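You operate a simulated robot arm through the tools that you are given. There is no shell and no other tool. Be economical: measure what you need, move in short steps, check, and stop when the job is done.

The job below is to be done with a simulated robot arm. You get a single attempt, and the scene is never put back.

## Task
Put one of the white pegs from the top of the marking bench on the blue-tipped board.

It is judged by the outcome, as a careful person would: the job done as asked, and still so three seconds after it is handed in. It fails if anything else is knocked over, pushed out of place, dropped, spilled or broken.

## Robot
A 7-joint arm with a two-finger parallel gripper, fixed in place. Base frame: the origin is at the foot of the arm, x ahead of it, y to its left, z up; the work surface is at about z = 0. Readings come in mm, degrees, newtons and seconds.
With the tool pointing down near the work surface it reaches from about 220 to 580 mm from the base axis. Its first joint turns from -66.0 to 66.0 degrees. Payload 2.5 kg.
The tool frame sits at the grasp point between the pads (the TCP): z along the fingers, y along the line on which they close. The tips reach 23 mm beyond it. Largest opening 94 mm; finger width 38, thickness 10; the body of the gripper, 54 by 96 mm, starts 39 mm behind the TCP.
Orientation is that of the tool frame in the base frame, as a unit quaternion [x, y, z, w]. With the fingers straight down and closing along the base's y, the tool's x points along the base's -x, its y along +y and its z along -z.

## Interface
- The arm moves only by the tool send_rows. Its argument "deltas" is a list of rows, each a list of 2 entries, a list of its own where there are three numbers: the shift along the tool's x, y, z in mm, then the turn, a rotation vector about the tool's x, y, z in degrees. In form: [[[tx, ty, tz], [wx, wy, wz]], ...]. A call has 1 to 20 rows; each row shifts and turns the commanded pose from where the row before left it, along the tool's axes as they then stand. "grip" is the closure, from 0 (fully open) to 1 (shut), set as the call begins (left out, the last holds). A row lasts 0.2 s, in which the tool goes at most 50 mm and 8.6 degrees; a call with a longer step from one row to the next is refused whole, and so is a gripper value outside its range. Where a pose cannot be reached the arm comes as near as it can. A force on the tool above 40 N (or 10 N above the force at the start of the call, whichever is more), or a blocked arm, ends the call early, and 0.2 s more pass. The fingers move at their own pace (about 108 mm/s each) and stop on an object; they squeeze with about 33 N. The grip force told is the motor's: it shows also when the fingers shut on nothing. Time passes only in rows, and 0.2 s behind the last, so rows that do not move let the fingers close. It gives the time, the measured TCP pose, the force on the tool (base axes), the opening and the grip force at its end, in the units of the frame above (readings bear some noise), and new pictures: "views" is both (left out), scene, wrist or none.
- Cameras (640 x 400 px; columns grow to the right, rows downward): "scene" is fixed at [95.2, -401.1, 531.2]; the picture's right is [0.95, -0.30, 0.00], its down [-0.20, -0.66, -0.72] and it looks along [0.21, 0.69, -0.69] (base axes); focal length 276 px, centre (320, 200). "wrist" rides on the gripper at [-39, 0, -44] in the tool frame; the picture's right is [0.00, -1.00, 0.00], its down [0.97, 0.00, -0.24] and it looks along [0.24, 0.00, 0.97] (tool axes); focal length 218 px, centre (320, 200).
- measure_at(camera, pixels): for up to 12 pixels [column, row] of the newest picture of that camera ("zoom" is the newest enlarged one), the place [x, y, z] in the base frame of the surface seen there, good to about 3 mm. The clock stands still meanwhile.
- inspect(camera, box): a new picture of the part [left, top, right, bottom] of that camera's present view, enlarged. The clock stands still meanwhile.
- close_job(): hands the job in; it is judged then, once.

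Go step by step. Measure first, check grasps and placings, and put right what went wrong. The budget is 60 turns and 120 pictures, counting those below and the enlarged ones. Unless the task says otherwise, let go and move clear before handing in, and close with one line.

The tools are called after "Emit:" by a JSON object that holds its "api" and its "payload". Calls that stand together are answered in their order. send_rows: Moves the arm, as the interface text tells. Its arguments: {"type":"object","properties":{"deltas":{"type":"array"},"grip":{"type":"number"},"views":{"type":"string","enum":["both","scene","wrist","none"]}},"required":["deltas"]} The other tools are called the same way: measure_at (camera, pixels) gives the place of the surface under pixels of a picture; inspect (camera, box) takes an enlarged picture of a part of a camera's view; close_job () hands the job in.

At the start:

```text
clock: 0.0
eef_pos: [351.1, 135.8, 268.0]
tcp_rot: [0.001, 1.0, 0.0, 0.0]
force: [0.3, 0.6, 0.1]
grip_width: 94.2
gripper_force: 0.1
```

scene: 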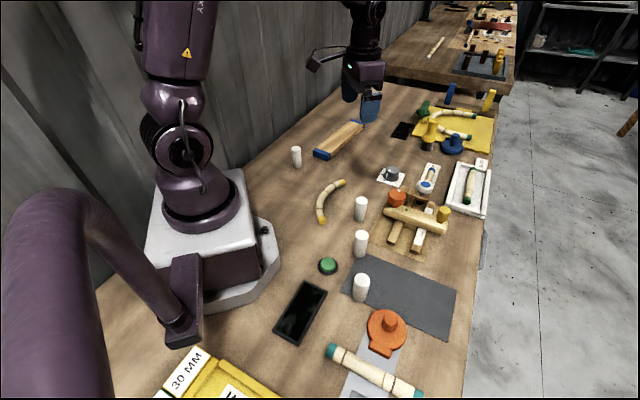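
wrist: 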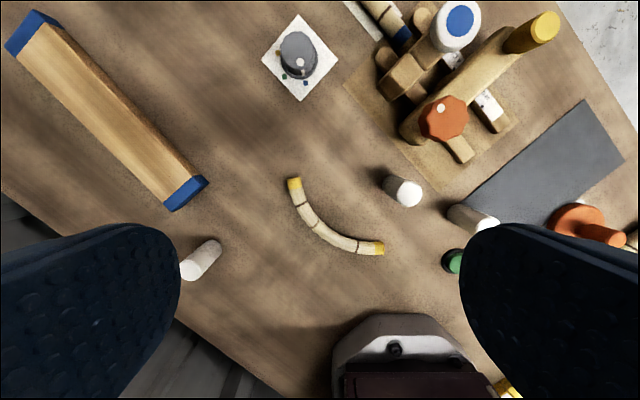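

The pictures show white pegs at scene (296,156), (361,208), (361,243), (361,287) and a wooden board with blue ends at (340,140). I'll enlarge these and measure them.

Emit:
{"api": "inspect", "payload": {"camera": "scene", "box": [270, 80, 510, 230]}}

Emit:
{"api": "inspect", "payload": {"camera": "scene", "box": [260, 180, 500, 330]}}

Emit:
{"api": "measure_at", "payload": {"camera": "scene", "pixels": [[296, 149], [296, 165], [361, 198], [360, 219], [361, 232], [361, 277], [322, 154], [355, 123], [340, 138], [330, 140], [345, 145], [390, 290]]}}

Emit:
{"api": "measure_at", "payload": {"camera": "wrist", "pixels": [[10, 45], [40, 15], [170, 205], [203, 182], [105, 110], [190, 270], [212, 248], [408, 193], [390, 180], [60, 60], [150, 160], [130, 190]]}}

```text
2.67 times, centred on (390, 155) of scene
```

zoom: 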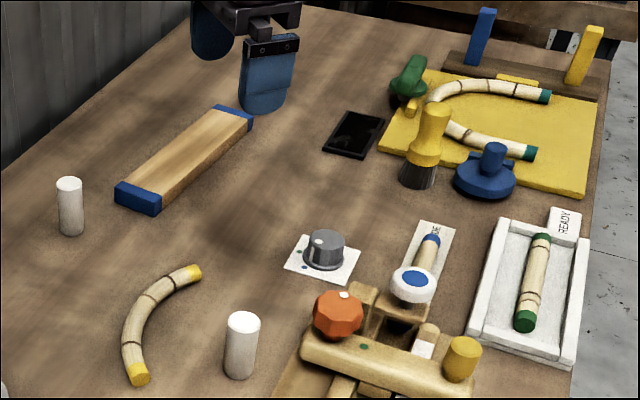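

```text
2.67 times, centred on (380, 255) of scene
```

zoom: 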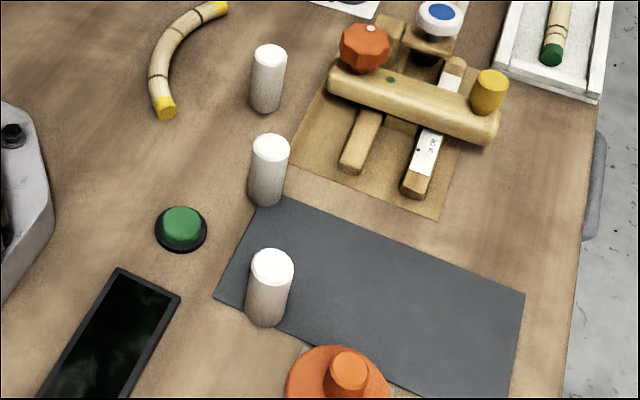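

```text
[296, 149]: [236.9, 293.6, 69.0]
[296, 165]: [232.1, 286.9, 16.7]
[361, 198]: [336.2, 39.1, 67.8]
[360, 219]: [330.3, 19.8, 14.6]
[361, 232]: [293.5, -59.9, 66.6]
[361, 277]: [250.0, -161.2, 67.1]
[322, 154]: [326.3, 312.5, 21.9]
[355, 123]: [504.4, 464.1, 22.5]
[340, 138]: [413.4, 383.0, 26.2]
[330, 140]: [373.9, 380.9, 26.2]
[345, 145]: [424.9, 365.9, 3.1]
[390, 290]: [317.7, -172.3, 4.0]
```

```text
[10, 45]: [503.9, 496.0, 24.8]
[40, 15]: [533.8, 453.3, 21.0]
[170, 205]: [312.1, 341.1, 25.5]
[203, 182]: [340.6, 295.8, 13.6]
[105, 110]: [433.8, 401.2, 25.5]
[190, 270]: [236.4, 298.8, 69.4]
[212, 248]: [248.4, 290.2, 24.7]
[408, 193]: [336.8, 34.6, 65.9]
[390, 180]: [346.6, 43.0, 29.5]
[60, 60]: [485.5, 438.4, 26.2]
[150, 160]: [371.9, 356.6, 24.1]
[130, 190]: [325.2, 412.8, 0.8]
```

Four identical upright pegs, about 68 mm tall and 30 mm wide. The one at about (237,293) stands alone nearest the board, whose top is at z≈25. I'll check the wall clearance and the surface around it.

Emit:
{"api": "measure_at", "payload": {"camera": "scene", "pixels": [[250, 160], [270, 145], [290, 130], [310, 115], [330, 97], [280, 165], [310, 150], [287, 150], [305, 150], [260, 120]]}}

Emit:
{"api": "inspect", "payload": {"camera": "wrist", "box": [0, 0, 320, 300]}}

Emit:
{"api": "measure_at", "payload": {"camera": "wrist", "pixels": [[8, 48], [38, 12], [168, 208], [206, 178], [182, 266], [198, 278], [182, 280], [197, 263], [20, 205], [190, 330], [240, 360]]}}

```text
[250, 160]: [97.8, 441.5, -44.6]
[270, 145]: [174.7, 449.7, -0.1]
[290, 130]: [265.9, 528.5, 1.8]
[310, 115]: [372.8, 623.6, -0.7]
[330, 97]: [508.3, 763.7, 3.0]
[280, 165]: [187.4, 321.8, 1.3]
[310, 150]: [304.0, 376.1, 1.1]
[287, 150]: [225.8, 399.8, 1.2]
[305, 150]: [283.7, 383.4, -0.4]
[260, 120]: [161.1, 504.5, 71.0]
```

```text
1.33 times, centred on (160, 150) of wrist
```

zoom: 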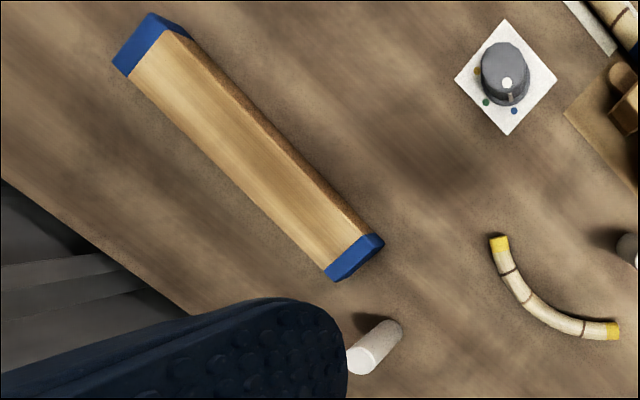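

```text
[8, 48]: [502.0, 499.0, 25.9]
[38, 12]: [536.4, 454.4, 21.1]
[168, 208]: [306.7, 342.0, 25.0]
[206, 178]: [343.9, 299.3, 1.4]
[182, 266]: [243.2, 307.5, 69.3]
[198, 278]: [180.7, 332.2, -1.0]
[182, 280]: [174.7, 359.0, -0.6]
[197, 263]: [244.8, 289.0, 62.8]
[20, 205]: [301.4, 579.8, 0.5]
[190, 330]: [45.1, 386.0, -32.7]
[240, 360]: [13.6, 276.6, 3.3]
```

The wall is about 150 mm from this peg, so there is room. I'll move above the peg at about (236.5,296) and descend to z≈140 to check alignment.

Emit:
{"api": "send_rows", "payload": {"deltas": [[[22.9, 32, 0], [0, 0, 0]], [[22.9, 32, 0], [0, 0, 0]], [[22.9, 32, 0], [0, 0, 0]], [[22.9, 32, 0], [0, 0, 0]], [[23, 32.2, 0], [0, 0, 0]], [[0, 0, 40], [0, 0, 0]], [[0, 0, 40], [0, 0, 0]], [[0, 0, 40], [0, 0, 0]], [[0, 0, 0], [0, 0, 0]]], "grip": 0}}

```text
clock: 2.0
eef_pos: [237.4, 295.6, 148.2]
tcp_rot: [-0.001, 1.0, 0.0, 0.0]
force: [0.5, 0.3, -0.3]
grip_width: 93.9
gripper_force: 0.1
```

scene: 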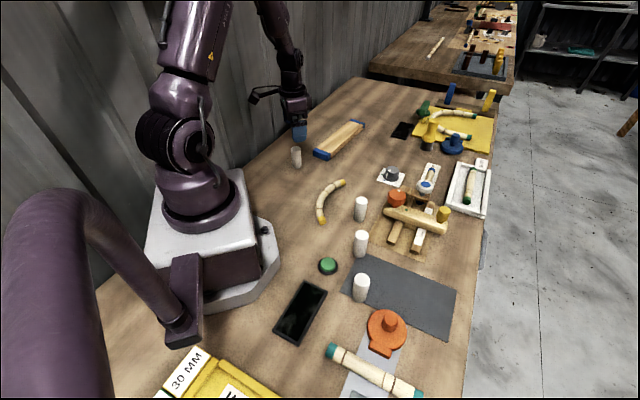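
wrist: 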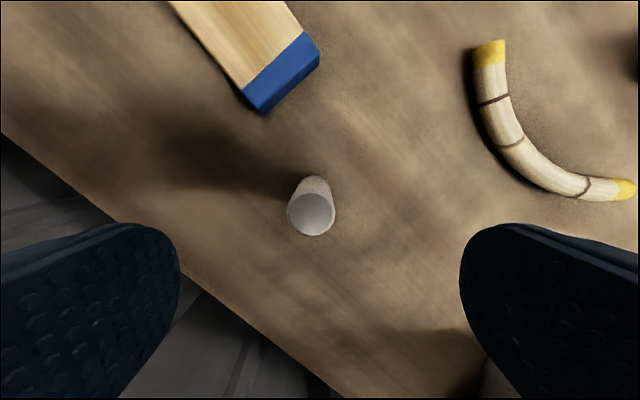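

The peg top is at wrist (311,215), nearly centred between the fingers. I'll measure it.

Emit:
{"api": "measure_at", "payload": {"camera": "wrist", "pixels": [[311, 214], [311, 198], [311, 231], [292, 214], [331, 214], [240, 60], [262, 110], [315, 40], [265, 85], [505, 100], [585, 185]]}}

Emit:
{"api": "inspect", "payload": {"camera": "wrist", "box": [200, 100, 420, 300]}}

```text
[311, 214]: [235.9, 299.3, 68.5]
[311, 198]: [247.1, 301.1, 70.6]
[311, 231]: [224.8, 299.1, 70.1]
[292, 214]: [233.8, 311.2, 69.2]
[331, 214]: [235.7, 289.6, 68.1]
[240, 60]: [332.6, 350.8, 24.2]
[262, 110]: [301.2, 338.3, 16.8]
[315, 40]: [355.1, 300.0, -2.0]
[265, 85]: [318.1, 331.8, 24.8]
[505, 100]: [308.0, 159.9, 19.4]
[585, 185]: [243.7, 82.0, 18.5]
```

```text
2.00 times, centred on (310, 200) of wrist
```

zoom: 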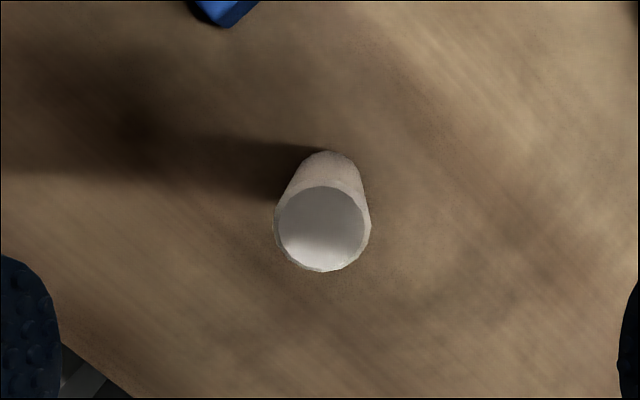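

The peg centre is (236,300) with its top at 69. I'll shift slightly, descend to z≈46, and close.

Emit:
{"api": "send_rows", "payload": {"deltas": [[[1.4, 4.4, 0], [0, 0, 0]], [[0, 0, 26], [0, 0, 0]], [[0, 0, 26], [0, 0, 0]], [[0, 0, 26], [0, 0, 0]], [[0, 0, 24], [0, 0, 0]], [[0, 0, 0], [0, 0, 0]]], "views": "wrist"}}

Emit:
{"api": "send_rows", "payload": {"deltas": [[[0, 0, 0], [0, 0, 0]], [[0, 0, 0], [0, 0, 0]], [[0, 0, 0], [0, 0, 0]], [[0, 0, 0], [0, 0, 0]]], "grip": 1}}

```text
clock: 3.4
eef_pos: [235.5, 301.6, 46.9]
tcp_rot: [0.001, 1.0, 0.0, 0.001]
force: [0.4, -0.6, 0.0]
grip_width: 94.1
gripper_force: 0.1
```

wrist: 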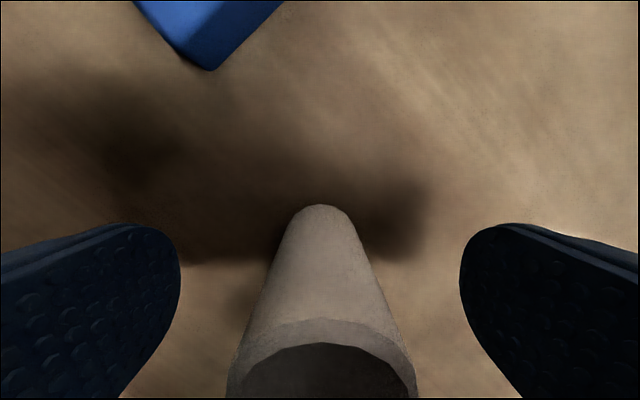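

```text
clock: 4.4
eef_pos: [234.8, 301.5, 47.5]
tcp_rot: [0.0, 1.0, 0.0, 0.0]
force: [-0.7, -0.4, -0.2]
grip_width: 28.2
gripper_force: 33.1
```

scene: 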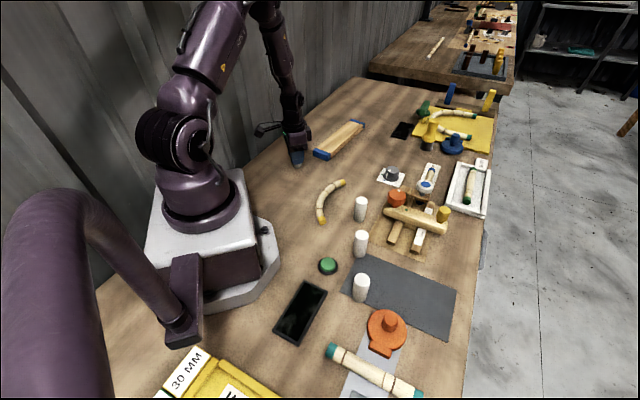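
wrist: 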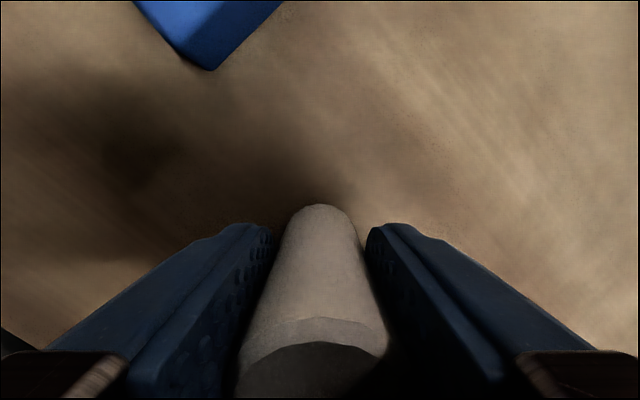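

The peg is gripped (28.2 mm, 33 N). I'll lift and carry it over the board toward (376,362).

Emit:
{"api": "send_rows", "payload": {"deltas": [[[0, 0, -20], [0, 0, 0]], [[0, 0, -30], [0, 0, 0]], [[0, 0, -30], [0, 0, 0]], [[-28, 12, 0], [0, 0, 0]], [[-28, 12, 0], [0, 0, 0]], [[-28, 12, 0], [0, 0, 0]], [[-28, 12, 0], [0, 0, 0]], [[-28, 12, 0], [0, 0, 0]], [[0, 0, 0], [0, 0, 0]]]}}

```text
clock: 6.4
eef_pos: [372.8, 361.8, 126.6]
tcp_rot: [0.0, 1.0, 0.001, 0.0]
force: [0.2, 0.1, -1.2]
grip_width: 28.2
gripper_force: 32.7
```

scene: 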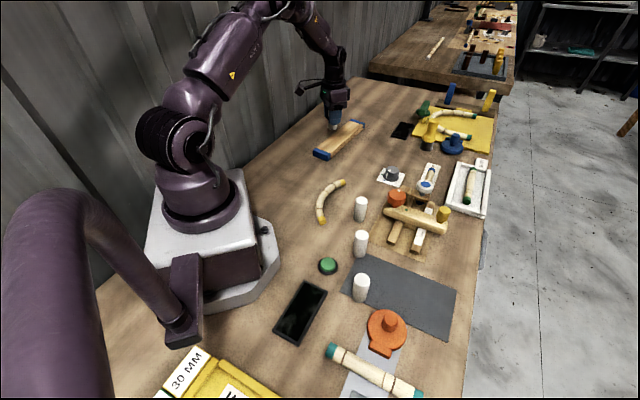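
wrist: 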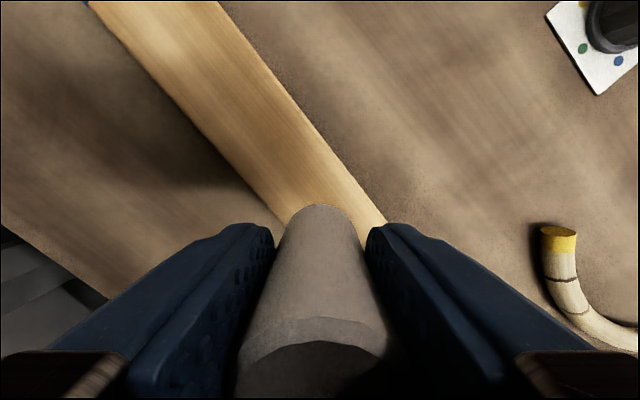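

The peg hangs over the board. I'll measure the board's edges ahead of it to check the sideways centring.

Emit:
{"api": "measure_at", "payload": {"camera": "wrist", "pixels": [[120, 30], [200, 125], [265, 195], [222, 8], [300, 108], [360, 183], [230, 100], [290, 170]]}}

Emit:
{"api": "inspect", "payload": {"camera": "scene", "box": [290, 80, 400, 170]}}

```text
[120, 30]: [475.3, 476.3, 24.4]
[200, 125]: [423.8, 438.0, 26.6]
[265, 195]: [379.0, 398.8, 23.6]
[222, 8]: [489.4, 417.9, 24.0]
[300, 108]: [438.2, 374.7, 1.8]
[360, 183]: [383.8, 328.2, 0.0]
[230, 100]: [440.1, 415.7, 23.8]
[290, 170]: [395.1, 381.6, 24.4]
```

```text
4.44 times, centred on (345, 125) of scene
```

zoom: 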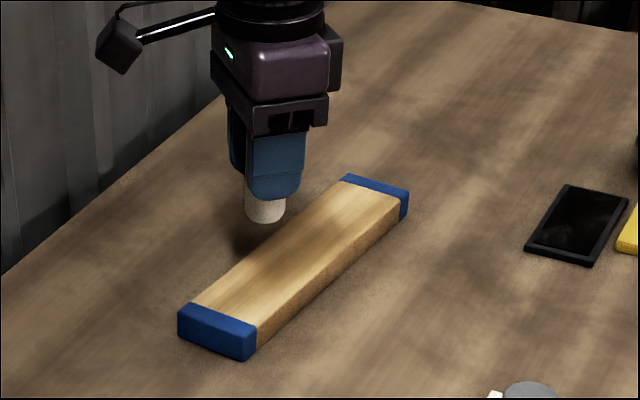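

The peg sits within 2 mm of the board's centreline. I'll lower it until it is just touching: board top about 24.5 plus grasp height 47.3 gives z≈72.

Emit:
{"api": "send_rows", "payload": {"deltas": [[[0, 0, 20], [0, 0, 0]], [[0, 0, 20], [0, 0, 0]], [[0, 0, 8], [0, 0, 0]], [[0, 0, 3], [0, 0, 0]], [[0, 0, 0], [0, 0, 0]]]}}

Emit:
{"api": "inspect", "payload": {"camera": "scene", "box": [290, 80, 400, 170]}}

```text
clock: 7.6
eef_pos: [374.2, 360.1, 76.8]
tcp_rot: [0.001, 1.0, 0.0, 0.0]
force: [-0.2, 0.0, 0.5]
grip_width: 28.0
gripper_force: 32.8
```

scene: 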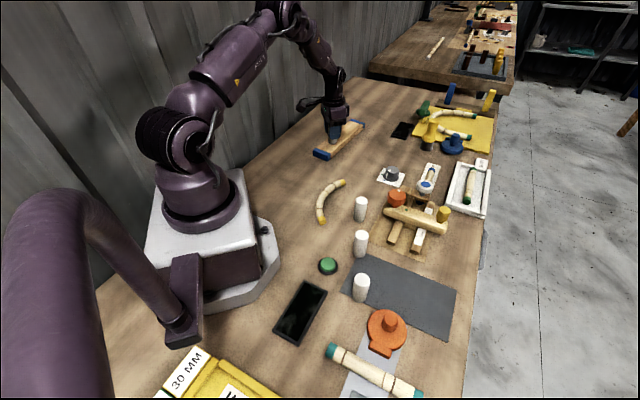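
wrist: 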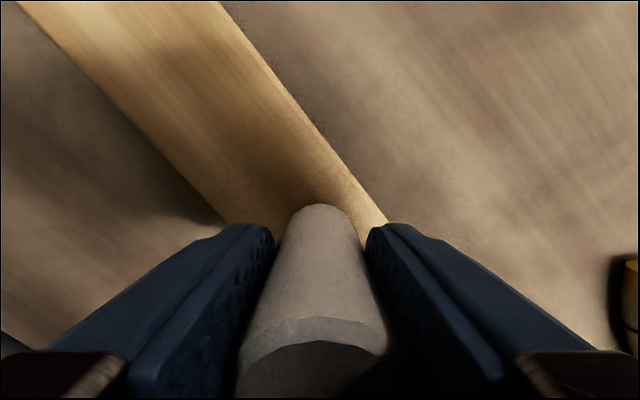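

```text
4.44 times, centred on (345, 125) of scene
```

zoom: 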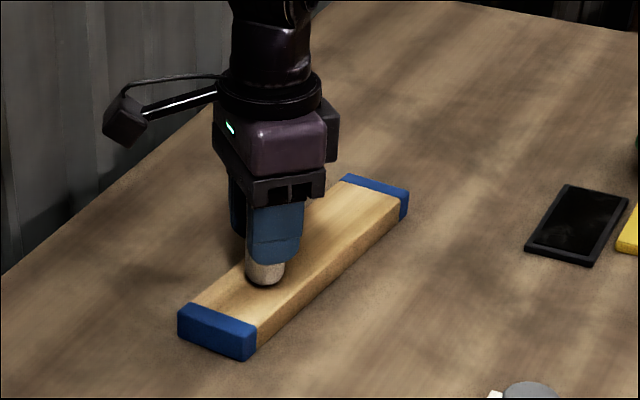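

The peg is a few mm above the board with no contact force yet. I'll lower it in 1 mm steps.

Emit:
{"api": "send_rows", "payload": {"deltas": [[[0, 0, 1.5], [0, 0, 0]], [[0, 0, 1], [0, 0, 0]], [[0, 0, 1], [0, 0, 0]], [[0, 0, 0], [0, 0, 0]]], "views": "none"}}

```text
clock: 8.6
eef_pos: [374.2, 360.9, 71.8]
tcp_rot: [-0.001, 1.0, 0.001, 0.001]
force: [0.0, -0.2, 0.4]
grip_width: 28.2
gripper_force: 32.4
```

No contact force yet at z≈72. I'll go down by another 1 mm.

Emit:
{"api": "send_rows", "payload": {"deltas": [[[0, 0, 0.7], [0, 0, 0]], [[0, 0, 0], [0, 0, 0]]], "views": "none"}}

Emit:
{"api": "inspect", "payload": {"camera": "scene", "box": [310, 105, 370, 165]}}

```text
clock: 9.2
eef_pos: [374.3, 360.1, 71.8]
tcp_rot: [0.0, 1.0, 0.0, -0.001]
force: [0.0, 0.0, -0.1]
grip_width: 28.3
gripper_force: 32.7
```

```text
6.67 times, centred on (340, 135) of scene
```

zoom: 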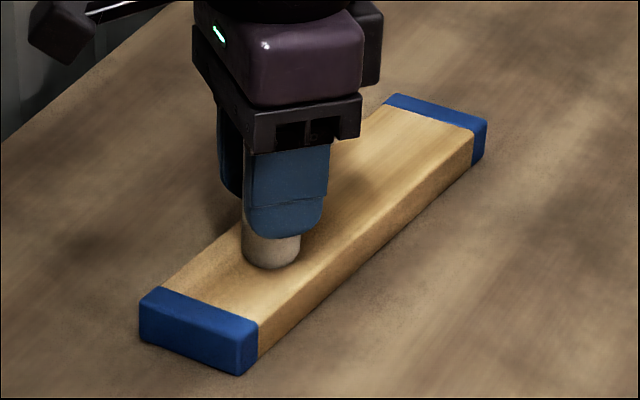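

The peg looks near contact. I'll keep nudging it down in small steps until a force shows.

Emit:
{"api": "send_rows", "payload": {"deltas": [[[0, 0, 0.6], [0, 0, 0]], [[0, 0, 0], [0, 0, 0]]], "views": "none"}}

Emit:
{"api": "send_rows", "payload": {"deltas": [[[0, 0, 0.6], [0, 0, 0]], [[0, 0, 0], [0, 0, 0]]], "views": "none"}}

```text
clock: 9.8
eef_pos: [373.7, 360.6, 70.9]
tcp_rot: [0.0, 1.0, -0.001, 0.0]
force: [-0.1, -2.5, 2.1]
grip_width: 27.9
gripper_force: 33.3
```

```text
clock: 10.4
eef_pos: [375.4, 360.7, 70.5]
tcp_rot: [0.0, 1.0, 0.002, 0.001]
force: [-2.8, -3.0, 12.2]
grip_width: 28.4
gripper_force: 33.3
```

Contact is confirmed (12 N upward). I'll ease back 0.6 mm and open the fingers.

Emit:
{"api": "send_rows", "payload": {"deltas": [[[0, 0, -0.6], [0, 0, 0]], [[0, 0, 0], [0, 0, 0]]], "views": "none"}}

Emit:
{"api": "send_rows", "payload": {"deltas": [[[0, 0, 0], [0, 0, 0]], [[0, 0, 0], [0, 0, 0]], [[0, 0, 0], [0, 0, 0]], [[0, 0, 0], [0, 0, 0]]], "grip": 0}}

```text
clock: 11.0
eef_pos: [374.3, 360.9, 70.8]
tcp_rot: [0.0, 1.0, 0.0, 0.0]
force: [-0.6, 0.5, 8.3]
grip_width: 28.3
gripper_force: 33.7
```

```text
clock: 12.0
eef_pos: [375.6, 359.7, 70.3]
tcp_rot: [0.001, 1.0, -0.001, -0.001]
force: [-0.3, 0.1, -0.2]
grip_width: 93.9
gripper_force: 0.0
```

scene: 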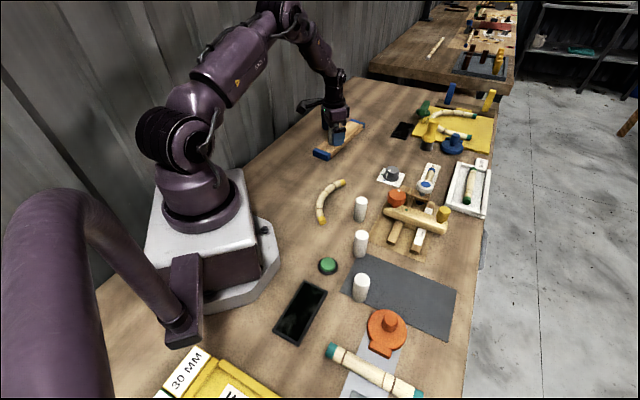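
wrist: 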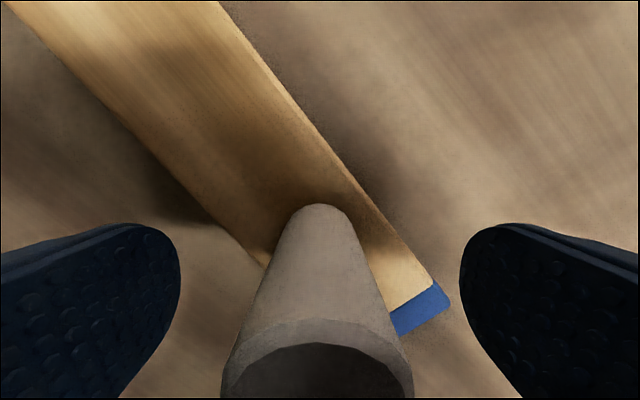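

The peg stands between the open fingers. I'll go straight up and clear.

Emit:
{"api": "send_rows", "payload": {"deltas": [[[0, 0, -15], [0, 0, 0]], [[0, 0, -25], [0, 0, 0]], [[0, 0, -35], [0, 0, 0]], [[0, 0, -35], [0, 0, 0]], [[0, 0, -35], [0, 0, 0]], [[30, -25, -10], [0, 0, 0]], [[30, -25, 0], [0, 0, 0]], [[30, -25, 0], [0, 0, 0]], [[0, 0, 0], [0, 0, 0]]]}}

Emit:
{"api": "inspect", "payload": {"camera": "scene", "box": [290, 80, 400, 170]}}

```text
clock: 14.0
eef_pos: [285.3, 284.2, 225.7]
tcp_rot: [0.0, 1.0, -0.001, 0.0]
force: [0.7, -0.5, -0.7]
grip_width: 94.1
gripper_force: 0.1
```

scene: 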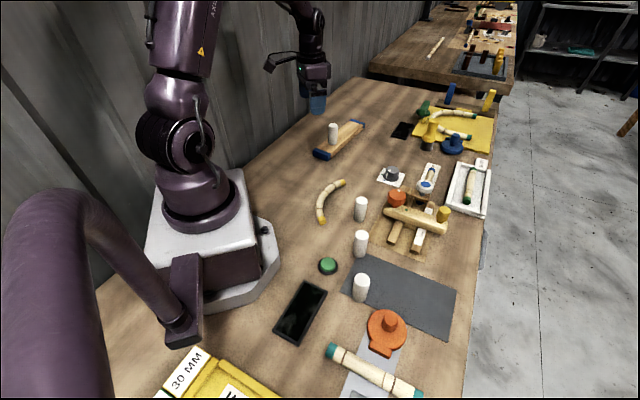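
wrist: 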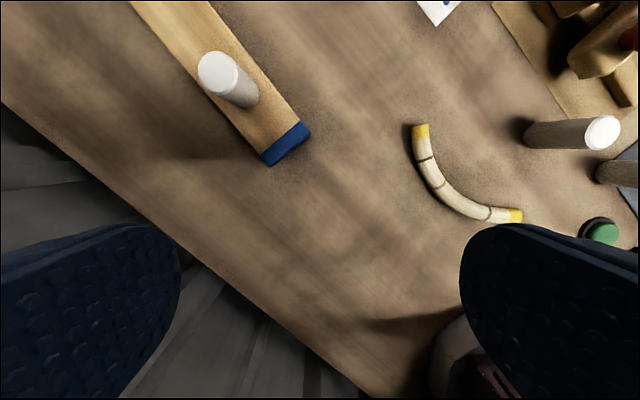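

```text
4.44 times, centred on (345, 125) of scene
```

zoom: 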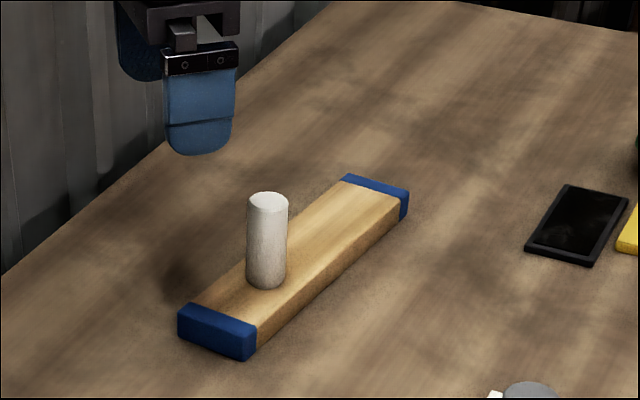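

The peg stands upright on the blue-tipped board (scene (333,133)), the arm is clear, and nothing else has moved. I'm handing in.

Emit:
{"api": "close_job", "payload": {}}

```text
The job is handed in.
```

One white peg now stands upright on the blue-tipped board, the gripper is open and clear, and nothing else was disturbed.
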